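You operate a simulated robot arm through the tools that you are given. There is no shell and no other tool. Be economical: measure what you need, move in short steps, check, and stop when the job is done.

Carry out the task below with a simulated robot arm. There is one attempt and no reset: what you move stays moved.

TASK
Put some things from the top of the sideboard away. At the end: the brown felt shim from the top of the sideboard is in the sideboard drawer; the grey felt shim from the top of the sideboard is in the sideboard drawer; whatever was shut is shut again. Leave all else as you found it, and nothing knocked over (what rides in a drawer may roll over).

It is judged by the outcome, as a careful person would: the job done as asked, and still so three seconds after it is handed in. It fails if anything else is knocked over, pushed out of place, dropped, spilled or broken.

THE ROBOT
A 7-joint arm with a two-finger parallel gripper, fixed in place. Base frame: the origin is at the foot of the arm, x ahead of it, y to its left, z up. Lengths are in m, angles in rad, forces in N, time in s.
With the tool pointing down near the work surface it reaches from about 0.24 to 0.68 m from the base axis. Its first joint turns from -1.152 to 1.152 rad. Payload 2.4 kg.
Tool frame: the origin (TCP) lies between the finger pads and is the grasp point; the fingertips stand 0.03 m ahead of it; z points along the fingers, y is the line along which they close. The gripper opens to 0.094 m. The fingers are 0.028 m wide and 0.01 m thick; the gripper's body (0.05 by 0.096 m) begins 0.055 m behind the TCP.
Orientation is that of the tool frame in the base frame, as a unit quaternion [x, y, z, w]. With the fingers straight down and closing along the base's y, the tool's x points along the base's -x, its y along +y and its z along -z.

THE INTERFACE
- The arm moves only by the tool play_rows. Its argument "increments" is text: rows parted by semicolons, each of 7 numbers parted by spaces: the shift along the tool's x, y, z in m, then the turn, a rotation vector about the tool's x, y, z in rad, then the gripper command, from -1 (fully open) to 1 (shut), values between in proportion. In form: dx dy dz rx ry rz jaw; .... A call has 1 to 10 rows; each row shifts and turns the commanded pose from where the row before left it, along the tool's axes as they then stand. A row lasts 0.2 s, in which the tool goes at most 0.05 m and 0.15 rad; a call with a longer step from one row to the next is refused whole, and so is a gripper value outside its range. A pose out of reach is approached as far as the arm can. The call stops where the force on the tool passes 40 N (or 10 N more than at its start, if that is more) or the arm is blocked; 0.2 s more then pass. The fingers move at their own pace (about 0.153 m/s each) and stop on an object; they squeeze with about 38 N. The grip force told is the motor's: it shows also when the fingers shut on nothing. Time passes only in rows, and 0.2 s behind the last, so rows that do not move let the fingers close. It gives the time, the measured TCP pose, the force on the tool (base axes), the opening and the grip force at its end, in the units of the frame above (readings bear some noise), and new pictures: "views" is both (left out), scene, wrist or none.
- Cameras (640 x 400 px; columns grow to the right, rows downward): "scene" is fixed at [0.0477, 0.495, 1.4396]; the picture's right is [-0.56, -0.83, 0.00], its down [-0.55, 0.38, -0.74] and it looks along [0.61, -0.42, -0.67] (base axes); focal length 280 px, centre (320, 200). "wrist" rides on the gripper at [-0.037, 0, -0.058] in the tool frame; the picture's right is [0.00, -1.00, 0.00], its down [0.97, 0.00, -0.24] and it looks along [0.24, 0.00, 0.97] (tool axes); focal length 218 px, centre (320, 200).
- measure_at(camera, pixels): for up to 12 pixels [column, row] of the newest picture of that camera ("zoom" is the newest enlarged one), the place [x, y, z] in the base frame of the surface seen there, good to about 0.003 m, but the place of the scene camera against the robot may be out by one fixed shift of up to 0.012 m in any direction. No time passes.
- enlarge(camera, box): a new picture of the part [left, top, right, bottom] of that camera's present view, enlarged. No time passes.
- hand_in(): hands the job in; it is judged then, once.

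Work in short steps. Measure before you move; look again where a grasp or a placing could have gone wrong, and mend it. You have 80 turns and 120 pictures in all, those below and enlarged ones among them. Open the gripper and draw the arm clear of the work before you hand the job in, unless the task says otherwise; then end with one line.

The tools are called as name(argument=value, ...) on one line, values as JSON. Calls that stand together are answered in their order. play_rows: Moves the arm, as the interface text tells. Its arguments: {"type":"object","properties":{"increments":{"type":"string"},"views":{"type":"string","enum":["both","scene","wrist","none"]}},"required":["increments"]} The other tools are called the same way: measure_at (camera, pixels) gives the place of the surface under pixels of a picture; enlarge (camera, box) takes an enlarged picture of a part of a camera's view; hand_in () hands the job in.

At the start:

```text
clock: 0.0
tool_pos: [0.3259, -0.0829, 1.2126]
ee_rot: [0.0, 1.0, 0.001, 0.0]
contact_force: [-0.3, -0.2, -0.7]
grip_width: 0.094
grip_force: 0.1
```

scene: 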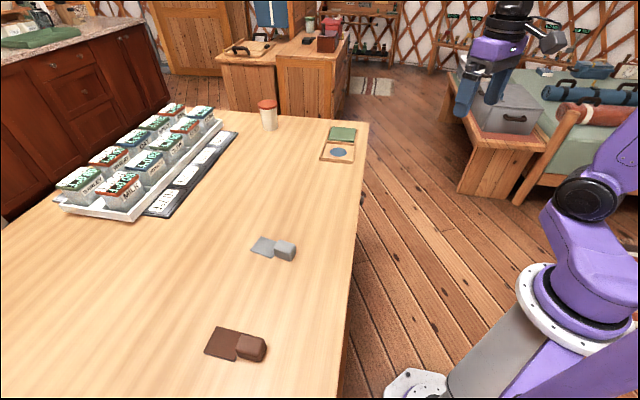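
wrist: 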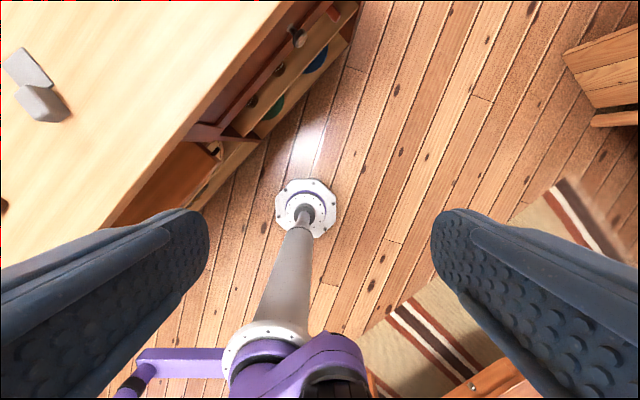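

The scene shows the brown shim near (235,345) and the grey one near (273,248). The wrist view shows the sideboard's front with drawers, so I enlarge both and measure.

enlarge(camera="wrist", box=[90, 0, 370, 230])

enlarge(camera="scene", box=[180, 100, 400, 400])

measure_at(camera="scene", pixels=[[218, 343], [250, 345], [264, 349], [262, 245], [284, 249], [290, 255], [367, 130], [347, 350], [361, 200], [268, 110], [338, 152]])

measure_at(camera="wrist", pixels=[[25, 68], [40, 103], [299, 37], [252, 102], [280, 70], [215, 150], [272, 25], [330, 10], [200, 130], [240, 130], [160, 190], [300, 75]])

```text
1.74 times, centred on (230, 115) of wrist
```

zoom: 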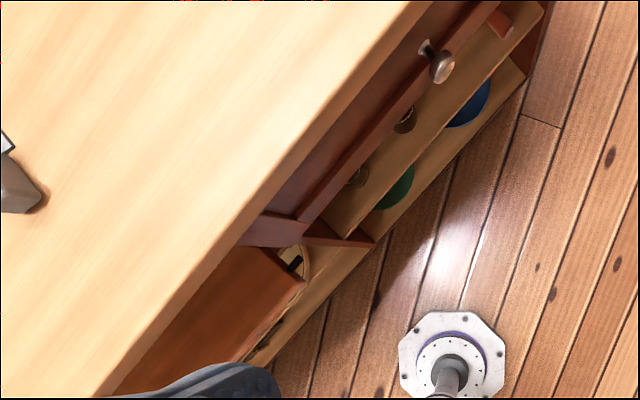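

```text
1.33 times, centred on (290, 250) of scene
```

zoom: 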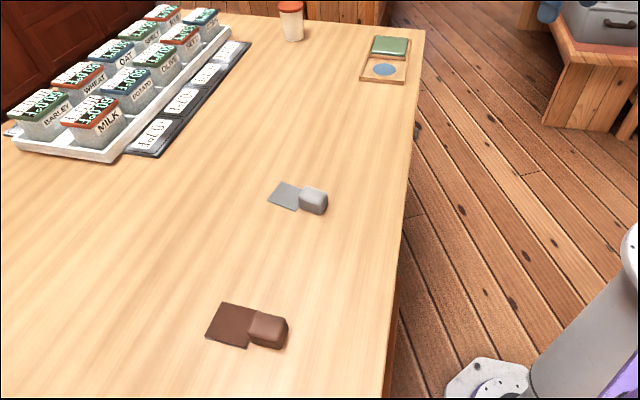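

```text
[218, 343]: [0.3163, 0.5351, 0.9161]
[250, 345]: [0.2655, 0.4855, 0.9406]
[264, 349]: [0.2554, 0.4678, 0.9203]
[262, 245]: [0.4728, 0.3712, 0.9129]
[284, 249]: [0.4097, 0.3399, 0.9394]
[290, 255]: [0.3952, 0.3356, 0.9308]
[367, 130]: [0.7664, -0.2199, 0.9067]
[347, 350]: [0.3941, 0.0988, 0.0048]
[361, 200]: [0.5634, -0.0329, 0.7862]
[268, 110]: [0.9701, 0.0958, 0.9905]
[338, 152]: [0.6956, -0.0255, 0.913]
```

```text
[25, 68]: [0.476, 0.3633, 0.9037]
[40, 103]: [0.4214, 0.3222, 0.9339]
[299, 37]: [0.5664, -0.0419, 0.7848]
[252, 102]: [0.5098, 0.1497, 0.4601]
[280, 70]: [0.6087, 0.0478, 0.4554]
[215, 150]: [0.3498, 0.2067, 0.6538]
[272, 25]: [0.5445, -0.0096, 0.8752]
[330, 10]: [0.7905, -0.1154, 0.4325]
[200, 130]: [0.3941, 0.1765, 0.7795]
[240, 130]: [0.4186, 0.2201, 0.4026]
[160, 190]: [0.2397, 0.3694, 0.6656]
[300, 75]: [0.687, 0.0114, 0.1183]
```

I measure the top edge, the drawer front and the knob to get the sideboard's orientation.

measure_at(camera="wrist", pixels=[[280, 5], [240, 55], [190, 115], [140, 180], [345, 5], [285, 55], [230, 115], [250, 80], [290, 25], [318, 5], [222, 130], [296, 32]])

enlarge(camera="wrist", box=[230, 0, 370, 90])

enlarge(camera="scene", box=[195, 225, 315, 375])

```text
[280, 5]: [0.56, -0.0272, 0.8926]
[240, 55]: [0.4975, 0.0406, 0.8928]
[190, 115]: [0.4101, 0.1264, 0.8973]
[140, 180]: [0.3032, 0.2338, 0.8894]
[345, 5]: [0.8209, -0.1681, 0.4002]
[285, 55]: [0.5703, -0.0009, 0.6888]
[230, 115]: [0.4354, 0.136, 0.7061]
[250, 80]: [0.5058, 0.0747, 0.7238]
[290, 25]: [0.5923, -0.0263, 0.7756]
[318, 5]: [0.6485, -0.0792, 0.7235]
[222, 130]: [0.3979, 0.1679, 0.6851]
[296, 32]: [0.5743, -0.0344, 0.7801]
```

```text
4.44 times, centred on (300, 45) of wrist
```

zoom: 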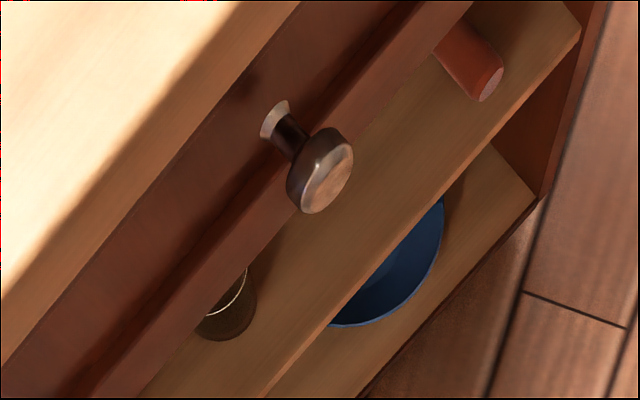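

```text
2.67 times, centred on (255, 300) of scene
```

zoom: 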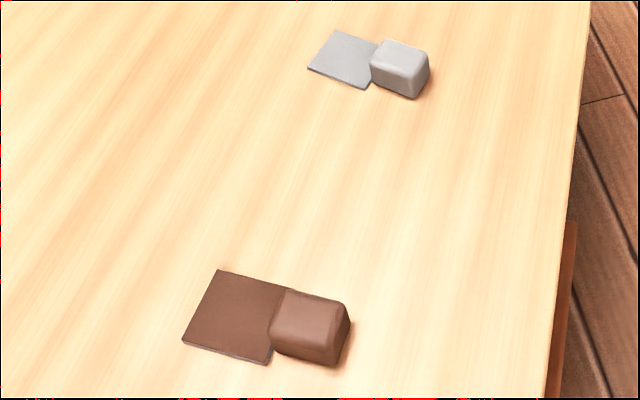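

The drawer knob sits at about (0.567,-0.04,0.785), and the face normal is about (-0.71,-0.71,0). I'll yaw the tool 45° to face it, then pitch it up to 40° below horizontal.

play_rows(increments="0 0 0 0 0 -0.131 -1;0 0 0 0 0 -0.131 -1;0 0 0 0 0 -0.131 -1;0 0 0 0 0 -0.131 -1;0 0 0 0 0 -0.131 -1;0 0 0 0 0 -0.1304 -1", views="none")

play_rows(increments="0 0 0 0 -0.1455 0 -1;0 0 0 0 -0.1455 0 -1;0 0 0 0 -0.1455 0 -1;0 0 0 0 -0.1455 0 -1;0 0 0 0 -0.1455 0 -1;0 0 0 0 -0.1452 0 -1", views="both")

```text
clock: 1.4
tool_pos: [0.3251, -0.0831, 1.2132]
ee_rot: [-0.384, 0.923, -0.001, -0.001]
contact_force: [0.2, -0.1, 0.2]
grip_width: 0.0941
grip_force: 0.1
```

```text
clock: 2.8
tool_pos: [0.3264, -0.0836, 1.2134]
ee_rot: [-0.348, 0.837, 0.162, 0.391]
contact_force: [0.2, -0.8, -1.4]
grip_width: 0.0939
grip_force: 0.0
```

scene: 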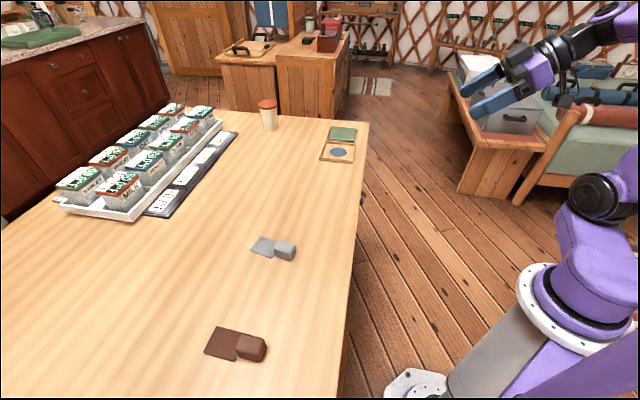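
wrist: 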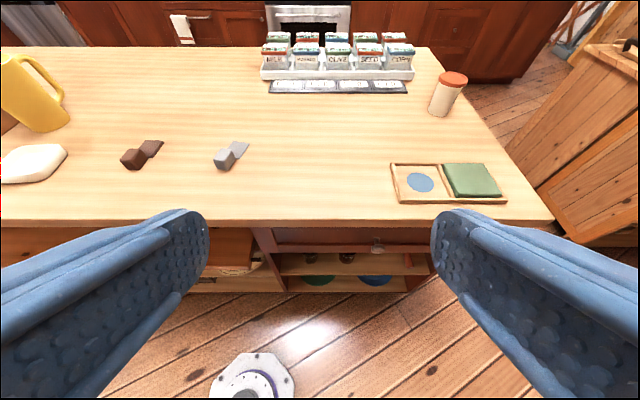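

This view shows the front well. I enlarge it to find the drawer extents.

enlarge(camera="wrist", box=[190, 200, 450, 300])

measure_at(camera="wrist", pixels=[[378, 246], [280, 235], [360, 235], [425, 236], [300, 251], [300, 222], [225, 240], [128, 160], [152, 148], [223, 160], [238, 149], [448, 184]])

```text
2.46 times, centred on (320, 250) of wrist
```

zoom: 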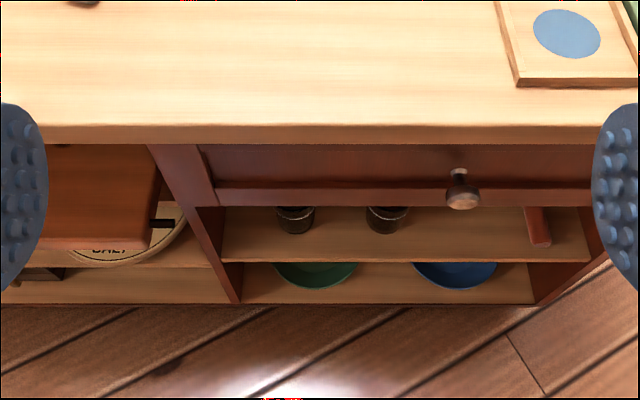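

```text
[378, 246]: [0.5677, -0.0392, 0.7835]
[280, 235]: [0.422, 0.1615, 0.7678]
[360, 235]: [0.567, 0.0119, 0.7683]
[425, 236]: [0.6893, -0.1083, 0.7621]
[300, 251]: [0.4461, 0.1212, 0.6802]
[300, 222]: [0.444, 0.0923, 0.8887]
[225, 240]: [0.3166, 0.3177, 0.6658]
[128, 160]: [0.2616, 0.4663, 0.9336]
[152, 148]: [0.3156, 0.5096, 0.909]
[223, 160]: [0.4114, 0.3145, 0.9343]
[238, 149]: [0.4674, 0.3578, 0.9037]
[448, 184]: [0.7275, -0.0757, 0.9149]
```

The knob face is at (0.568,-0.039,0.783). I move to a pre-grasp point 0.12 m back along the tool axis.

play_rows(increments="0.0217 -0.0154 0.0352 0 0 0 -1;0.0217 -0.0154 0.0352 0 0 0 -1;0.0217 -0.0154 0.0352 0 0 0 -1;0.0217 -0.0154 0.0352 0 0 0 -0.5;0.0217 -0.0154 0.0352 0 0 0 -0.3;0.0217 -0.0154 0.0352 0 0 0 -0.3;0.0217 -0.0154 0.0352 0 0 0 -0.3;0.0217 -0.0154 0.0352 0 0 0 -0.3;0.0217 -0.0154 0.0352 0 0 0 -0.3", views="wrist")

```text
clock: 4.8
tool_pos: [0.5075, -0.0987, 0.8584]
ee_rot: [-0.347, 0.837, 0.161, 0.391]
contact_force: [-0.6, -0.2, -0.4]
grip_width: 0.0609
grip_force: 0.0
```

wrist: 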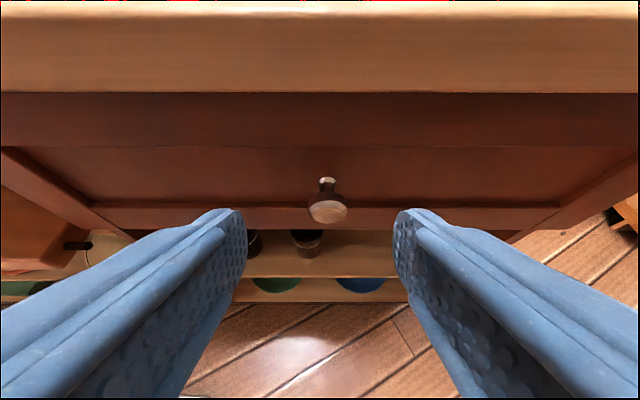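

The knob is at (327,208), nearly centred. I measure it again from close up.

measure_at(camera="wrist", pixels=[[327, 212], [327, 200], [327, 183], [250, 180], [327, 218], [400, 180], [320, 120], [320, 215], [320, 90], [320, 20], [312, 208], [345, 208]])

```text
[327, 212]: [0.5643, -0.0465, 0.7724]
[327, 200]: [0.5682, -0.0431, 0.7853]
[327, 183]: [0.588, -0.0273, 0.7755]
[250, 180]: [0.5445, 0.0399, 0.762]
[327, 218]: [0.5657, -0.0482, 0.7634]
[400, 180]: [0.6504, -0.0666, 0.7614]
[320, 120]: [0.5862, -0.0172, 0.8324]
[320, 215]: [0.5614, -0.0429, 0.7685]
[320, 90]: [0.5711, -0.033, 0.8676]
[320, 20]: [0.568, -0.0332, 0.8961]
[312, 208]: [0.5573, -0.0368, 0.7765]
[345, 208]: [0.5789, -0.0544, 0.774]
```

I advance so the fingers straddle the knob, then close.

play_rows(increments="0.0029 -0.0011 0.0351 0 0 0 -0.3;0.0029 -0.0011 0.0351 0 0 0 -0.3;0.0029 -0.0012 0.0352 0 0 0 -0.3;0 0 0 0 0 0 1;0 0 0 0 0 0 1", views="wrist")

```text
clock: 6.0
tool_pos: [0.5641, -0.0513, 0.7857]
ee_rot: [-0.345, 0.838, 0.159, 0.393]
contact_force: [17.4, -13.3, -9.9]
grip_width: 0.0339
grip_force: 45.0
```

wrist: 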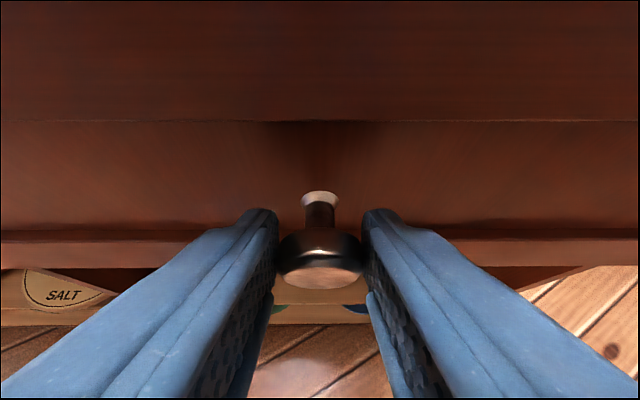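

The knob is gripped (0.034 m). I pull horizontally outward and check.

play_rows(increments="0.0129 -0.003 -0.0153 0 0 0 1;0.0193 0 -0.023 0 0 0 1;0.0193 0 -0.023 0 0 0 1;0.0193 0 -0.023 0 0 0 1", views="wrist")

```text
clock: 7.0
tool_pos: [0.4857, -0.1274, 0.7877]
ee_rot: [-0.347, 0.838, 0.162, 0.39]
contact_force: [7.2, -7.7, -3.6]
grip_width: 0.0337
grip_force: 45.3
```

wrist: 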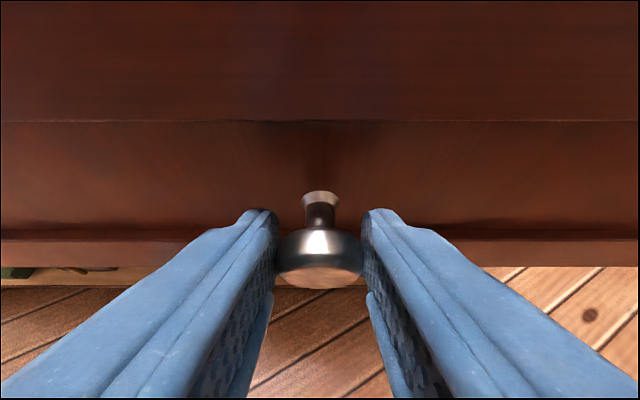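

The drawer came out about 0.11 m. I keep pulling in small steps.

play_rows(increments="0.0193 -0.001 -0.023 0 0 0 1;0.0193 0 -0.023 0 0 0 1;0.0193 0 -0.023 0 0 0 1;0.0193 0 -0.023 0 0 0 1", views="scene")

```text
clock: 8.0
tool_pos: [0.402, -0.2132, 0.7858]
ee_rot: [-0.348, 0.836, 0.162, 0.392]
contact_force: [3.6, -5.8, 22.4]
grip_width: 0.0337
grip_force: 45.6
```

scene: 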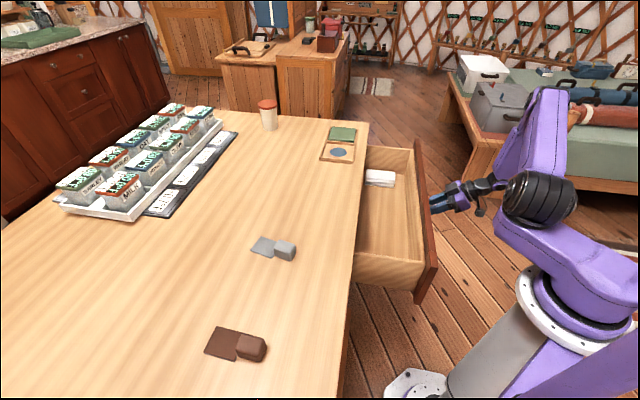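

The drawer is open about 0.23 m and holds a white item near (378,178). I release, back off along the tool axis and rise.

play_rows(increments="0 0 0 0 0 0 -0.3;0 0 0 0 0 0 -0.3;0 0 -0.03 0 0 0 -0.3;0 0 -0.04 0 0 0 -0.3;-0.0306 0 -0.0257 0 0 0 -0.3;-0.0306 0 -0.0257 0 0 0 -0.3;-0.0383 0 -0.0322 0 0 0 -0.3;-0.0383 0 -0.0322 0 0 0 -0.3;-0.0383 0 -0.0322 0 0 0 -0.3", views="wrist")

```text
clock: 10.0
tool_pos: [0.3644, -0.2502, 1.0611]
ee_rot: [-0.347, 0.838, 0.163, 0.39]
contact_force: [-0.4, 0.1, -0.1]
grip_width: 0.0612
grip_force: 0.0
```

wrist: 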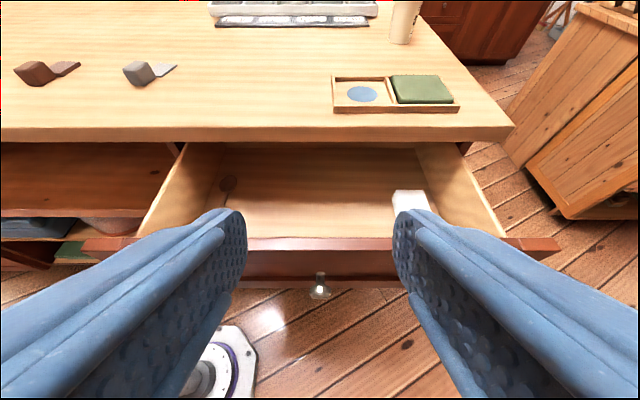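

The drawer interior is visible. I measure its floor, rims, front and contents.

measure_at(camera="wrist", pixels=[[320, 285], [320, 243], [320, 215], [320, 170], [160, 200], [420, 165], [470, 200], [410, 200], [280, 190], [225, 185], [320, 135], [180, 190]])

enlarge(camera="scene", box=[340, 120, 460, 310])

enlarge(camera="wrist", box=[0, 40, 200, 140])

```text
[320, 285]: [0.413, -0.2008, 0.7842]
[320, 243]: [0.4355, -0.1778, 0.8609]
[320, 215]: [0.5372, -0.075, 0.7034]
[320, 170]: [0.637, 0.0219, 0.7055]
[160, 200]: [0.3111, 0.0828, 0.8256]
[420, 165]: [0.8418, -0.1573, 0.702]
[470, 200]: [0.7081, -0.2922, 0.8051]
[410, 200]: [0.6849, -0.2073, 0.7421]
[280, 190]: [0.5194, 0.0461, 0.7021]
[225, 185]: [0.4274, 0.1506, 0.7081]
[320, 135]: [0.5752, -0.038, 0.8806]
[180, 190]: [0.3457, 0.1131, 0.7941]
```

```text
2.11 times, centred on (400, 215) of scene
```

zoom: 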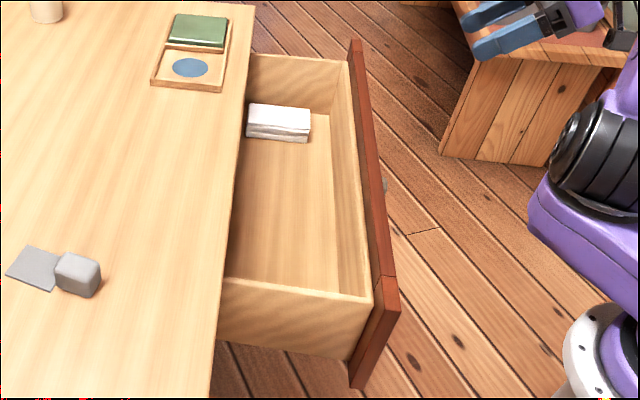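

```text
3.20 times, centred on (100, 90) of wrist
```

zoom: 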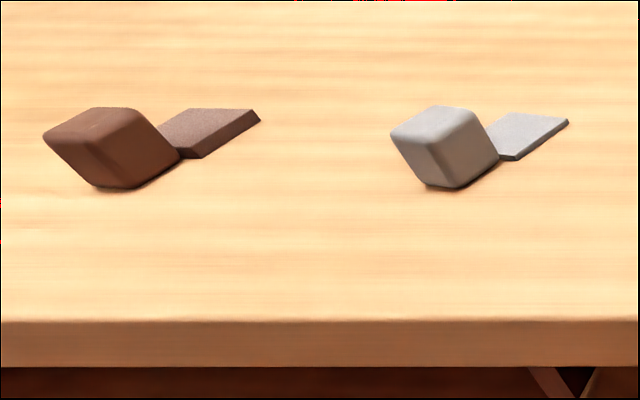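

I tilt back to fingers-down, keeping the 45° yaw, and travel toward the grey shim for a top view.

play_rows(increments="0 0 0 0 0.1455 0 -0.3;0 0 0 0 0.1455 0 -0.3;0 0 0 0 0.1455 0 -0.3;0 0 0 0 0.1455 0 -0.3;0 0 0 0 0.1455 0 -0.3;0 0 0 0 0.1452 0 -0.3;-0.033 0.0283 -0.01 0 0 0 -0.3;-0.033 0.0283 -0.01 0 0 0 -0.3;-0.033 0.0283 -0.01 0 0 0 -0.3;-0.033 0.0283 -0.01 0 0 0 -0.3", views="none")

play_rows(increments="-0.0343 0.0283 0 0 0 0 -0.3;-0.0343 0.0283 0 0 0 0 -0.3;-0.0343 0.0283 0 0 0 0 -0.3;-0.0343 0.0283 0 0 0 0 -0.3;-0.0343 0.0283 0 0 0 0 -0.3;-0.0343 0.0283 0 0 0 0 -0.3;-0.0343 0.0283 0 0 0 0 -0.3;-0.0343 0.0283 0 0 0 0 -0.3;-0.0343 0.0283 0 0 0 0 -0.3", views="wrist")

```text
clock: 12.2
tool_pos: [0.3774, -0.0788, 1.1001]
ee_rot: [-0.383, 0.924, 0.0, 0.0]
contact_force: [0.0, 0.5, -0.6]
grip_width: 0.0609
grip_force: 0.0
```

```text
clock: 14.2
tool_pos: [0.4172, 0.321, 1.1007]
ee_rot: [-0.382, 0.924, 0.001, 0.0]
contact_force: [-0.1, 0.3, -0.3]
grip_width: 0.061
grip_force: 0.1
```

wrist: 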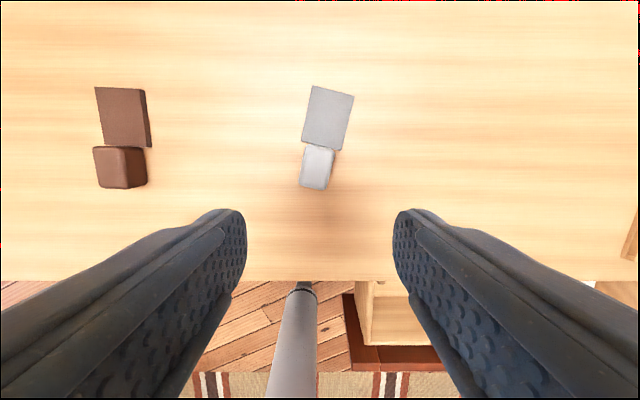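

I now see both shims from above. I zoom and measure block corners.

enlarge(camera="wrist", box=[270, 70, 390, 210])

measure_at(camera="wrist", pixels=[[305, 150], [333, 152], [302, 184], [325, 187], [317, 168], [328, 118], [313, 90], [350, 98], [375, 170], [122, 165], [123, 115], [316, 149]])

```text
2.86 times, centred on (330, 140) of wrist
```

zoom: 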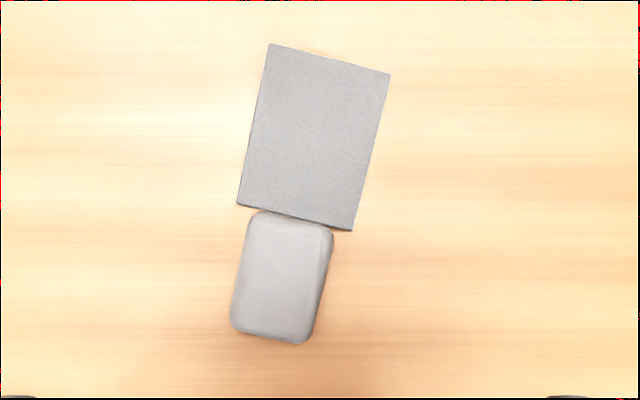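

```text
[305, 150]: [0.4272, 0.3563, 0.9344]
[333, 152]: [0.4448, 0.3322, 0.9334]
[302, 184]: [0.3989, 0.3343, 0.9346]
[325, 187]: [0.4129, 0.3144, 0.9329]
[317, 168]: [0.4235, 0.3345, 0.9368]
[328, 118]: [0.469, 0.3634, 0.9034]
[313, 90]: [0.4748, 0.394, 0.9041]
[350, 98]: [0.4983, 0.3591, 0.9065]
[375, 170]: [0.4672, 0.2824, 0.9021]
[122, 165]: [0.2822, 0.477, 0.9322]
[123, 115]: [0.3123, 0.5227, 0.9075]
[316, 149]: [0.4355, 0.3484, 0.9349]
```

The grey block is centred at (0.420,0.333), with its top at 0.936 and its axis 11° off the tool. I rotate, centre and descend to z≈0.936.

play_rows(increments="0 0 0 0 0 0.096 -0.3;0 0 0 0 0 0.096 -0.3;-0.0072 0.0084 0.02 0 0 0 -0.2;0 0 0.04 0 0 0 -0.2;0 0 0.04 0 0 0 -0.2", views="wrist")

```text
clock: 15.4
tool_pos: [0.4168, 0.333, 1.0004]
ee_rot: [-0.292, 0.957, 0.0, 0.0]
contact_force: [0.0, -0.4, 1.1]
grip_width: 0.0564
grip_force: 0.0
```

wrist: 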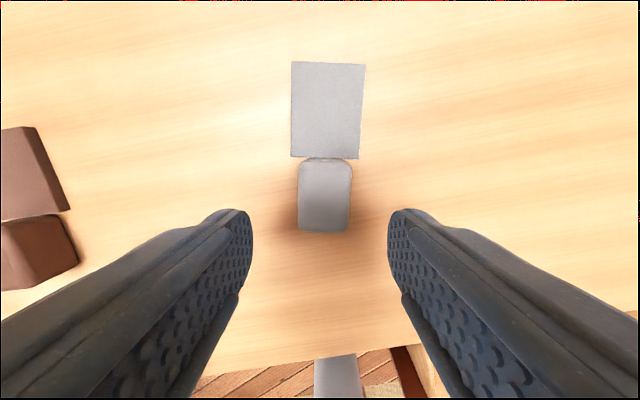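

Aligned: the block is at (324,195) between the fingers. I descend and close.

play_rows(increments="0 -0.001 0.035 0 0 0 -0.2;0 0 0.029 0 0 0 -0.2;0 0 0 0 0 0 1;0 0 0 0 0 0 1", views="wrist")

```text
clock: 16.4
tool_pos: [0.4164, 0.3314, 0.9367]
ee_rot: [-0.292, 0.956, 0.001, -0.001]
contact_force: [-1.3, -1.8, 7.4]
grip_width: 0.0351
grip_force: 38.2
```

wrist: 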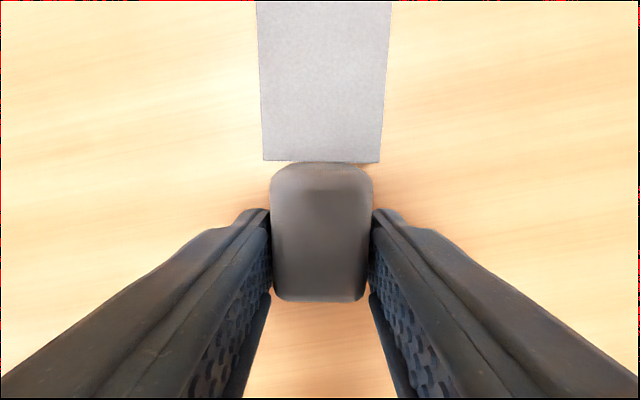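

The grip is good at 0.035 m. I lift and check that the tab comes along.

play_rows(increments="0 0 -0.02 0 0 0 1;0 0 -0.03 0 0 0 1;0 0 -0.04 0 0 0 1;0 0 -0.04 0 0 0 1", views="both")

```text
clock: 17.4
tool_pos: [0.4182, 0.331, 1.0662]
ee_rot: [-0.291, 0.957, -0.001, -0.001]
contact_force: [0.0, -0.3, -0.6]
grip_width: 0.0352
grip_force: 38.1
```

scene: 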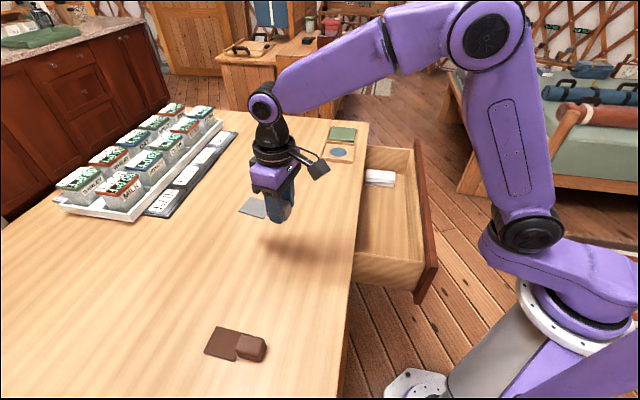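
wrist: 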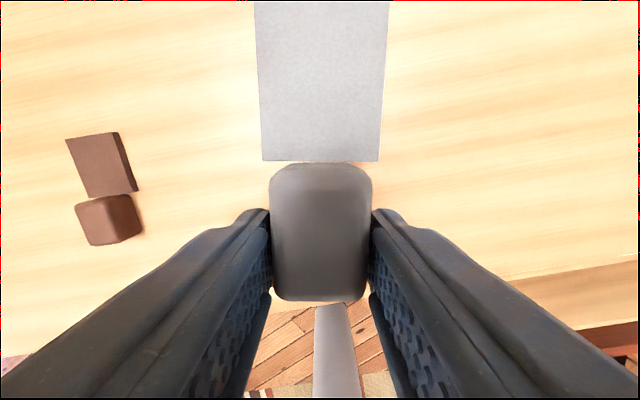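

The shim is one piece and held. I check the bracket sticking out of the wrist at (315,165), because it goes near the drawer front.

enlarge(camera="scene", box=[220, 80, 350, 240])

measure_at(camera="scene", pixels=[[325, 168], [314, 170], [308, 178], [300, 152], [278, 150], [270, 175], [280, 215], [252, 150], [252, 207]])

```text
2.50 times, centred on (285, 160) of scene
```

zoom: 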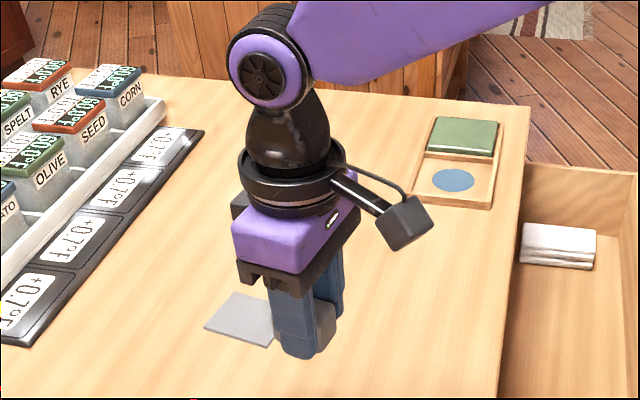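

```text
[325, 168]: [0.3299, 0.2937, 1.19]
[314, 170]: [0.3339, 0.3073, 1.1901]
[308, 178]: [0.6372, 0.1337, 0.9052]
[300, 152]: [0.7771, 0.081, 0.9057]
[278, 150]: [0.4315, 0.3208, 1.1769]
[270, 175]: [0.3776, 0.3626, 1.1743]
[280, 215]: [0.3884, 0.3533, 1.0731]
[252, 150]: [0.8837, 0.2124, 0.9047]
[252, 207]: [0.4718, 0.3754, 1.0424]
```

The bracket sits about 0.1 m outward and 0.12 m above the TCP. I'll place with the tool turned so the bracket and tab lie along the drawer's width. I rotate, then travel over the drawer.

play_rows(increments="0 0 0 0 0 0.138 1;0 0 0 0 0 0.138 1;0 0 0 0 0 0.138 1;0 0 0 0 0 0.138 1;0 0 0 0 0 0.138 1;0 0 0 0 0 0.138 1;0 0 0 0 0 0.138 1;0 0 0 0 0 0.138 1;0 0 0 0 0 0.138 1;0 0 0 0 0 0.137 1", views="none")

play_rows(increments="-0.0398 -0.025 0 0 0 0 1;-0.0398 -0.025 0 0 0 0 1;-0.0398 -0.025 0 0 0 0 1;-0.0398 -0.025 0 0 0 0 1;-0.0398 -0.025 0 0 0 0 1;-0.0398 -0.025 0 0 0 0 1;-0.0398 -0.025 0 0 0 0 1;-0.0398 -0.025 0 0 0 0 1;-0.0398 -0.025 0 0 0 0 1;-0.0398 -0.025 0 0 0 0 1", views="both")

```text
clock: 19.6
tool_pos: [0.4179, 0.33, 1.0654]
ee_rot: [0.384, 0.923, 0.0, 0.0]
contact_force: [0.6, 0.7, 0.1]
grip_width: 0.035
grip_force: 38.4
```

```text
clock: 21.8
tool_pos: [0.523, -0.1269, 1.0653]
ee_rot: [0.383, 0.924, 0.0, 0.0]
contact_force: [-0.1, 0.2, 0.4]
grip_width: 0.0353
grip_force: 37.6
```

scene: 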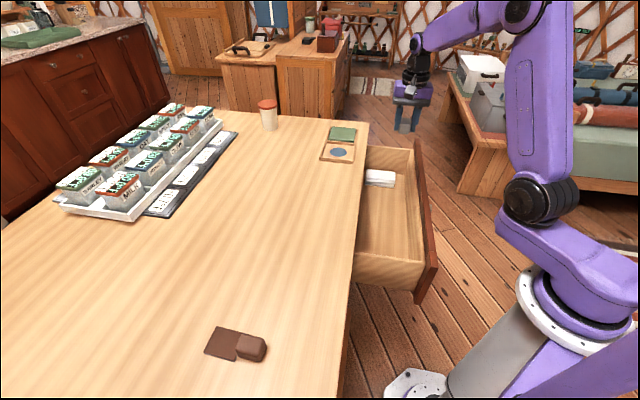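
wrist: 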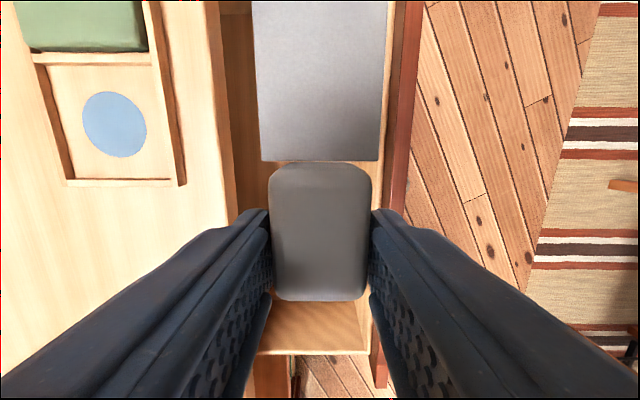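

The drawer gap is centred under the tool. I check the white item's extent and the drawer edges.

measure_at(camera="scene", pixels=[[368, 183], [393, 186], [380, 184], [380, 175], [393, 172], [380, 210], [420, 200], [400, 262]])

measure_at(camera="wrist", pixels=[[205, 100], [398, 100], [235, 120], [388, 150], [410, 40], [392, 60], [384, 20]])

```text
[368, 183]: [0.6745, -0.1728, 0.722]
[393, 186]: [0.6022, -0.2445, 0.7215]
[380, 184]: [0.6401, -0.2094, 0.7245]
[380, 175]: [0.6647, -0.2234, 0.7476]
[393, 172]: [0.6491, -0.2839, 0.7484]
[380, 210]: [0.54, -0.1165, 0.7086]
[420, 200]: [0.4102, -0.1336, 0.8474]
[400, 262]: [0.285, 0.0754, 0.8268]
```

```text
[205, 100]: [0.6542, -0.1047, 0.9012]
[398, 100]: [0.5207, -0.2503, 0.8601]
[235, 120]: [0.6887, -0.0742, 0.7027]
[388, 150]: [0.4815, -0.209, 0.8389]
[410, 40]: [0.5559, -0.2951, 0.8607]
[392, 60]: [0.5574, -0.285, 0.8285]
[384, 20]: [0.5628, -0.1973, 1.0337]
```

It is clear: the white item starts at u≈0.60 and the tab ends at 0.545. I lower into the drawer in two stages.

play_rows(increments="0 0 0.04 0 0 0 1;0 0 0.04 0 0 0 1;0 0 0.04 0 0 0 1;0 0 0.04 0 0 0 1;0 0 0.04 0 0 0 1;0 0 0.04 0 0 0 1", views="scene")

```text
clock: 23.2
tool_pos: [0.5224, -0.1256, 0.8267]
ee_rot: [0.382, 0.924, -0.001, 0.001]
contact_force: [0.0, -0.4, -0.2]
grip_width: 0.0352
grip_force: 38.0
```

scene: 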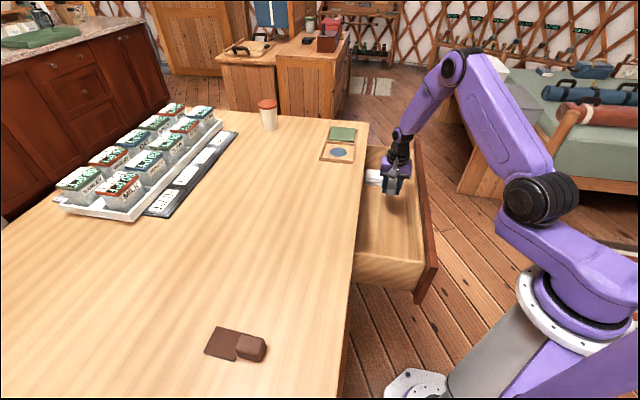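

It is clear so far, and I lower further.

play_rows(increments="0 0 0.03 0 0 0 1;0 0 0.03 0 0 0 1;0 0 0.021 0 0 0 1", views="both")

```text
clock: 24.0
tool_pos: [0.5233, -0.1273, 0.7445]
ee_rot: [0.383, 0.924, 0.0, 0.0]
contact_force: [-0.3, -0.2, -0.2]
grip_width: 0.0351
grip_force: 38.0
```

scene: 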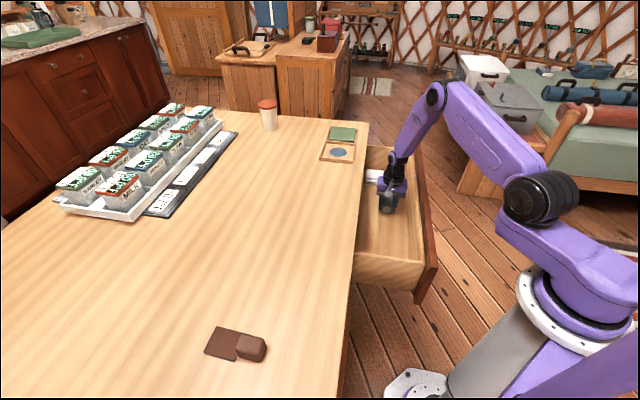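
wrist: 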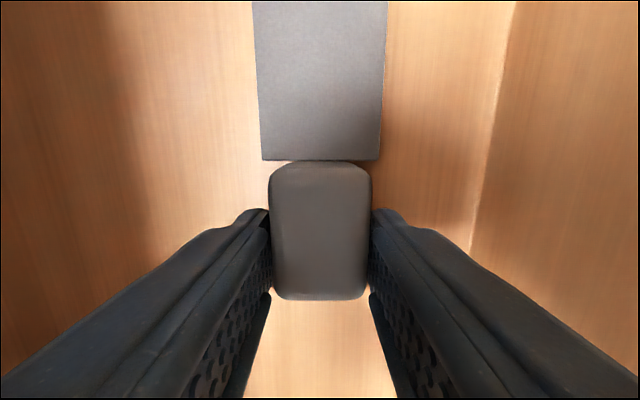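

I'm just above the floor, with no contact. I lower 4 mm more, open moderately and rise straight up.

play_rows(increments="0 0 0.004 0 0 0 1;0 0 0 0 0 0 -0.2;0 0 0 0 0 0 -0.2;0 0 -0.03 0 0 0 -0.2;0 0 -0.045 0 0 0 -0.2;0 0 -0.045 0 0 0 -0.2;0 0 -0.045 0 0 0 -0.2;0 0 -0.045 0 0 0 -0.2;0 0 -0.045 0 0 0 -0.2;0 0 -0.045 0 0 0 -0.2", views="wrist")

```text
clock: 26.2
tool_pos: [0.5223, -0.1278, 1.0414]
ee_rot: [0.383, 0.924, 0.0, 0.001]
contact_force: [0.5, 0.6, 0.9]
grip_width: 0.0564
grip_force: 0.1
```

wrist: 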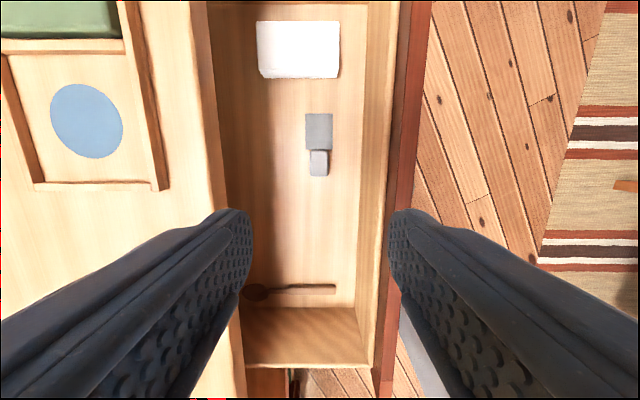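

The grey shim rests in the drawer. A wooden spoon lies at (300,290), so I measure it to find a clear place for the brown one.

measure_at(camera="wrist", pixels=[[257, 293], [300, 289], [333, 289], [290, 310], [318, 165], [318, 115], [320, 220], [318, 175], [298, 75]])

```text
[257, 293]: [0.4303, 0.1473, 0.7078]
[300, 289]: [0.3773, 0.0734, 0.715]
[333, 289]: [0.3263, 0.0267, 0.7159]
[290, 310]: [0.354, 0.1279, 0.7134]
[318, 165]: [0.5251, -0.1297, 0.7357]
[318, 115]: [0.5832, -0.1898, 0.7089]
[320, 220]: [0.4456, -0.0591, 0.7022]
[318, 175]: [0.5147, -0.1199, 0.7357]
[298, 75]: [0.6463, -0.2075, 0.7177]
```

The spoon is at u≈0.215, so I'll set the brown block at u≈0.31. I travel to above the brown shim.

play_rows(increments="0.0424 0.018 -0.006 0 0 0 -0.2;0.0424 0.018 -0.006 0 0 0 -0.2;0.0424 0.018 -0.006 0 0 0 -0.2;0.0424 0.018 -0.006 0 0 0 -0.2;0.0424 0.018 -0.006 0 0 0 -0.2;0.0424 0.018 -0.006 0 0 0 -0.2;0.0424 0.018 -0.006 0 0 0 -0.2;0.0424 0.018 -0.006 0 0 0 -0.2;0.0424 0.018 -0.006 0 0 0 -0.2;0.0424 0.018 -0.006 0 0 0 -0.2", views="none")

play_rows(increments="0.0424 0.018 0 0 0 0 -0.2;0.0424 0.018 0 0 0 0 -0.2;0.0424 0.018 0 0 0 0 -0.2;0.0424 0.018 0 0 0 0 -0.2;0 0 0 0 0 -0.138 -0.2;0 0 0 0 0 -0.138 -0.2;0 0 0 0 0 -0.138 -0.2;0 0 0 0 0 -0.138 -0.2;0 0 0 0 0 -0.138 -0.2;0 0 0 0 0 -0.138 -0.2", views="none")

play_rows(increments="0 0 0 0 0 -0.138 -0.2;0 0 0 0 0 -0.138 -0.2;0 0 0 0 0 -0.138 -0.2;0 0 0 0 0 -0.138 -0.2;0 0 0 0 0 -0.138 -0.2;0 0 0 0 0 -0.138 -0.2", views="both")

```text
clock: 28.4
tool_pos: [0.3497, 0.3006, 1.0997]
ee_rot: [0.383, 0.924, 0.0, 0.0]
contact_force: [-0.5, -0.5, 0.3]
grip_width: 0.0563
grip_force: 0.0
```

```text
clock: 30.6
tool_pos: [0.281, 0.4719, 1.1019]
ee_rot: [-0.022, 1.0, 0.0, 0.0]
contact_force: [-0.1, 1.2, -0.1]
grip_width: 0.0567
grip_force: 0.1
```

```text
clock: 32.0
tool_pos: [0.2813, 0.4705, 1.1008]
ee_rot: [-0.424, 0.906, 0.0, 0.0]
contact_force: [-0.3, 0.3, -0.4]
grip_width: 0.0563
grip_force: 0.1
```

scene: 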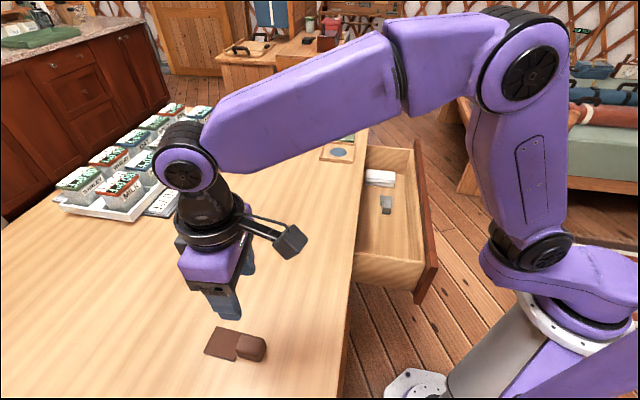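
wrist: 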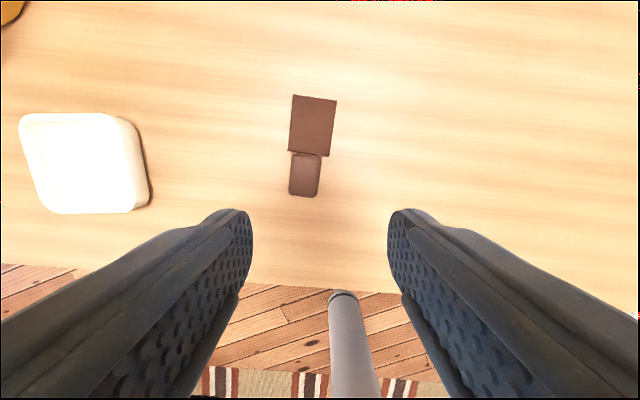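

The brown block is at (304,175) and leans slightly right. I zoom and measure.

enlarge(camera="wrist", box=[250, 80, 370, 210])

measure_at(camera="wrist", pixels=[[294, 157], [320, 159], [291, 190], [315, 192], [305, 175], [313, 125], [145, 195], [130, 160]])

```text
3.08 times, centred on (310, 145) of wrist
```

zoom: 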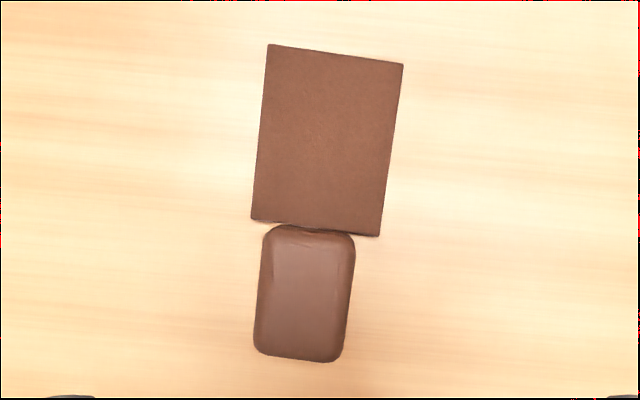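

```text
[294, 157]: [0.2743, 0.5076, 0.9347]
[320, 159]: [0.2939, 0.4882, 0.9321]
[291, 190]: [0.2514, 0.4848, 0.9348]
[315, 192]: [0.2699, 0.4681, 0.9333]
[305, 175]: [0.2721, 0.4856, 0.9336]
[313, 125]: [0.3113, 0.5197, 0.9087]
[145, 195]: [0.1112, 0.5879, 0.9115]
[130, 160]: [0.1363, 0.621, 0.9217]
```

I rotate by 0.096, shift 18 mm sideways and descend partway.

play_rows(increments="0 0 0 0 0 0.096 -0.2;-0.0013 0.0181 0.02 0 0 0 -0.2;0 0 0.04 0 0 0 -0.2;0 0 0.04 0 0 0 -0.2", views="wrist")

```text
clock: 33.0
tool_pos: [0.2684, 0.4846, 1.0018]
ee_rot: [-0.377, 0.926, -0.001, 0.0]
contact_force: [-0.3, -0.3, -0.2]
grip_width: 0.0565
grip_force: 0.1
```

wrist: 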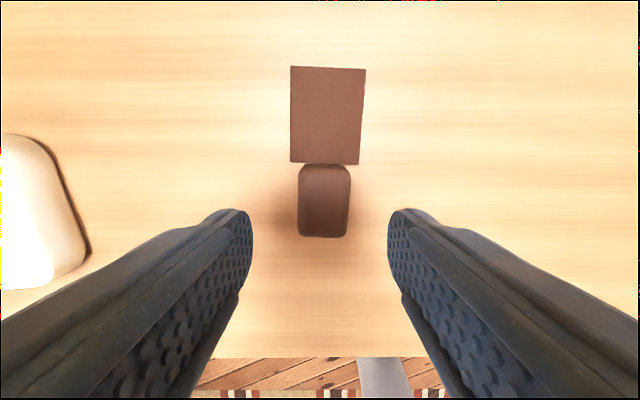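

Aligned as before. I descend and close, then lift in the same call.

play_rows(increments="0 -0.001 0.035 0 0 0 -0.2;0 0 0.03 0 0 0 -0.2;0 0 0 0 0 0 1;0 0 0 0 0 0 1", views="wrist")

play_rows(increments="0 0 -0.02 0 0 0 1;0 0 -0.03 0 0 0 1;0 0 -0.04 0 0 0 1;0 0 -0.04 0 0 0 1", views="wrist")

```text
clock: 34.0
tool_pos: [0.269, 0.4836, 0.9382]
ee_rot: [-0.378, 0.926, 0.0, 0.0]
contact_force: [0.9, -0.2, 2.0]
grip_width: 0.0346
grip_force: 38.1
```

wrist: 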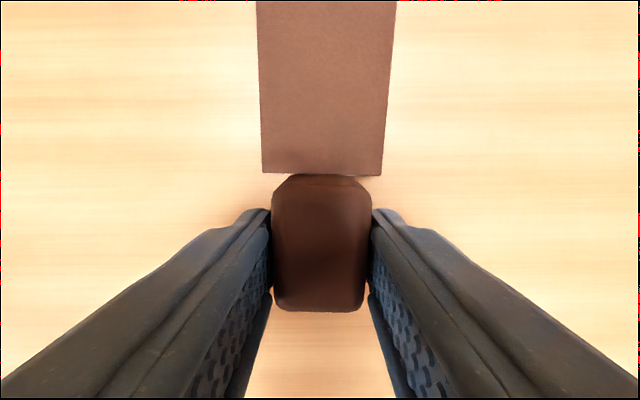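

```text
clock: 35.0
tool_pos: [0.2694, 0.4839, 1.0662]
ee_rot: [-0.378, 0.926, 0.0, 0.0]
contact_force: [-0.1, 0.3, 0.5]
grip_width: 0.0344
grip_force: 38.5
```

wrist: 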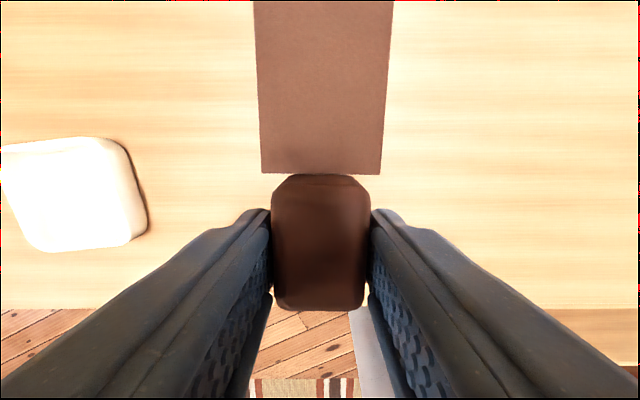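

The brown shim is held. I rotate to the placing yaw and travel above the drawer's left half.

play_rows(increments="0 0 0 0 0 0.142 1;0 0 0 0 0 0.142 1;0 0 0 0 0 0.142 1;0 0 0 0 0 0.142 1;0 0 0 0 0 0.142 1;0 0 0 0 0 0.142 1;0 0 0 0 0 0.142 1;0 0 0 0 0 0.142 1;0 0 0 0 0 0.142 1;0 0 0 0 0 0.142 1", views="none")

play_rows(increments="0 0 0 0 0 0.142 1;-0.0419 -0.023 0 0 0 0 1;-0.0419 -0.023 0 0 0 0 1;-0.0419 -0.023 0 0 0 0 1;-0.0419 -0.023 0 0 0 0 1;-0.0419 -0.023 0 0 0 0 1;-0.0419 -0.023 0 0 0 0 1;-0.0419 -0.023 0 0 0 0 1;-0.0419 -0.023 0 0 0 0 1;-0.0419 -0.023 0 0 0 0 1", views="none")

play_rows(increments="-0.0419 -0.023 0 0 0 0 1;-0.0419 -0.023 0 0 0 0 1", views="wrist")

```text
clock: 37.2
tool_pos: [0.2705, 0.4853, 1.0658]
ee_rot: [0.319, 0.948, -0.001, 0.001]
contact_force: [0.2, 0.4, -0.6]
grip_width: 0.0308
grip_force: 37.9
```

```text
clock: 39.4
tool_pos: [0.3899, 0.0715, 1.0659]
ee_rot: [0.384, 0.924, 0.0, 0.001]
contact_force: [0.3, 0.6, -0.4]
grip_width: 0.0308
grip_force: 37.9
```

```text
clock: 40.0
tool_pos: [0.4161, -0.0201, 1.0672]
ee_rot: [0.383, 0.924, 0.0, 0.001]
contact_force: [-0.3, -0.7, 0.1]
grip_width: 0.0305
grip_force: 38.0
```

wrist: 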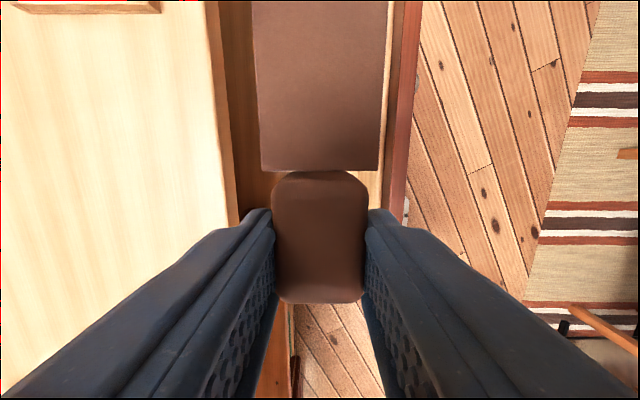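

The grip width fell from 0.034 to 0.031, so I look at how the shim is held.

play_rows(increments="0 0 0 0 0 0 1", views="scene")

enlarge(camera="scene", box=[340, 40, 480, 240])

measure_at(camera="wrist", pixels=[[320, 200], [320, 285], [290, 240], [350, 240], [280, 160], [365, 160], [320, 20], [320, 180]])

```text
clock: 40.4
tool_pos: [0.4169, -0.0198, 1.0666]
ee_rot: [0.384, 0.923, 0.0, 0.0]
contact_force: [0.5, -0.9, -0.4]
grip_width: 0.0308
grip_force: 38.2
```

scene: 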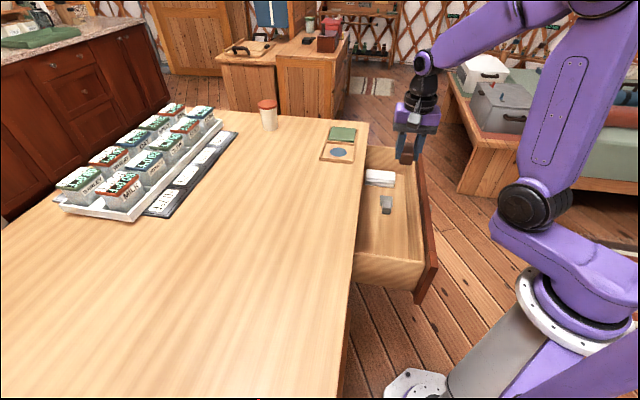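

```text
2.00 times, centred on (410, 140) of scene
```

zoom: 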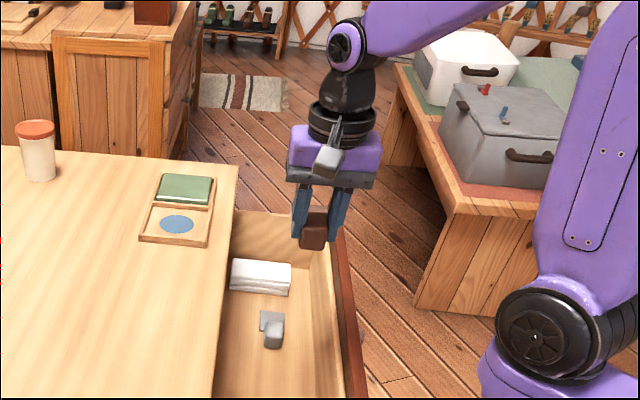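

```text
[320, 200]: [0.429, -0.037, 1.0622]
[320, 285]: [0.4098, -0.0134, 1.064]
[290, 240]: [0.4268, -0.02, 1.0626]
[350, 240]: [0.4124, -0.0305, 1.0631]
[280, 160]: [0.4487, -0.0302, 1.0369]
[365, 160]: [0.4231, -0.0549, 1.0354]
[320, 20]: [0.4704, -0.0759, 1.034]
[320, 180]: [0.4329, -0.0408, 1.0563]
```

The block top is still 3.5 mm below the TCP and level, so it is held well. I lower into the drawer.

play_rows(increments="0 0 0.04 0 0 0 1;0 0 0.04 0 0 0 1;0 0 0.04 0 0 0 1;0 0 0.04 0 0 0 1;0 0 0.04 0 0 0 1;0 0 0.04 0 0 0 1;0 0 0.03 0 0 0 1", views="scene")

enlarge(camera="scene", box=[340, 110, 460, 300])

```text
clock: 42.0
tool_pos: [0.4143, -0.0208, 0.7951]
ee_rot: [0.384, 0.923, 0.0, 0.001]
contact_force: [-0.4, 0.2, -0.7]
grip_width: 0.0304
grip_force: 38.3
```

scene: 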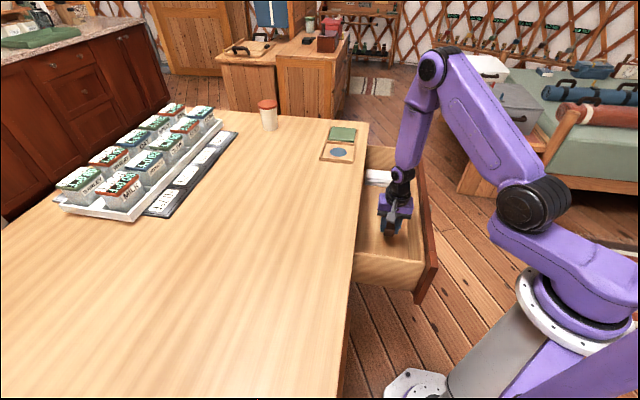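

```text
2.11 times, centred on (400, 205) of scene
```

zoom: 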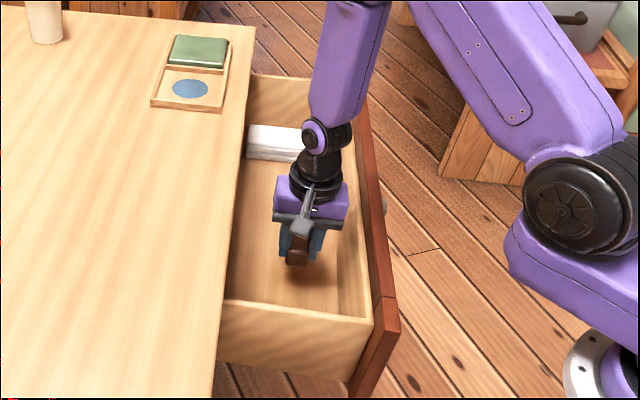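

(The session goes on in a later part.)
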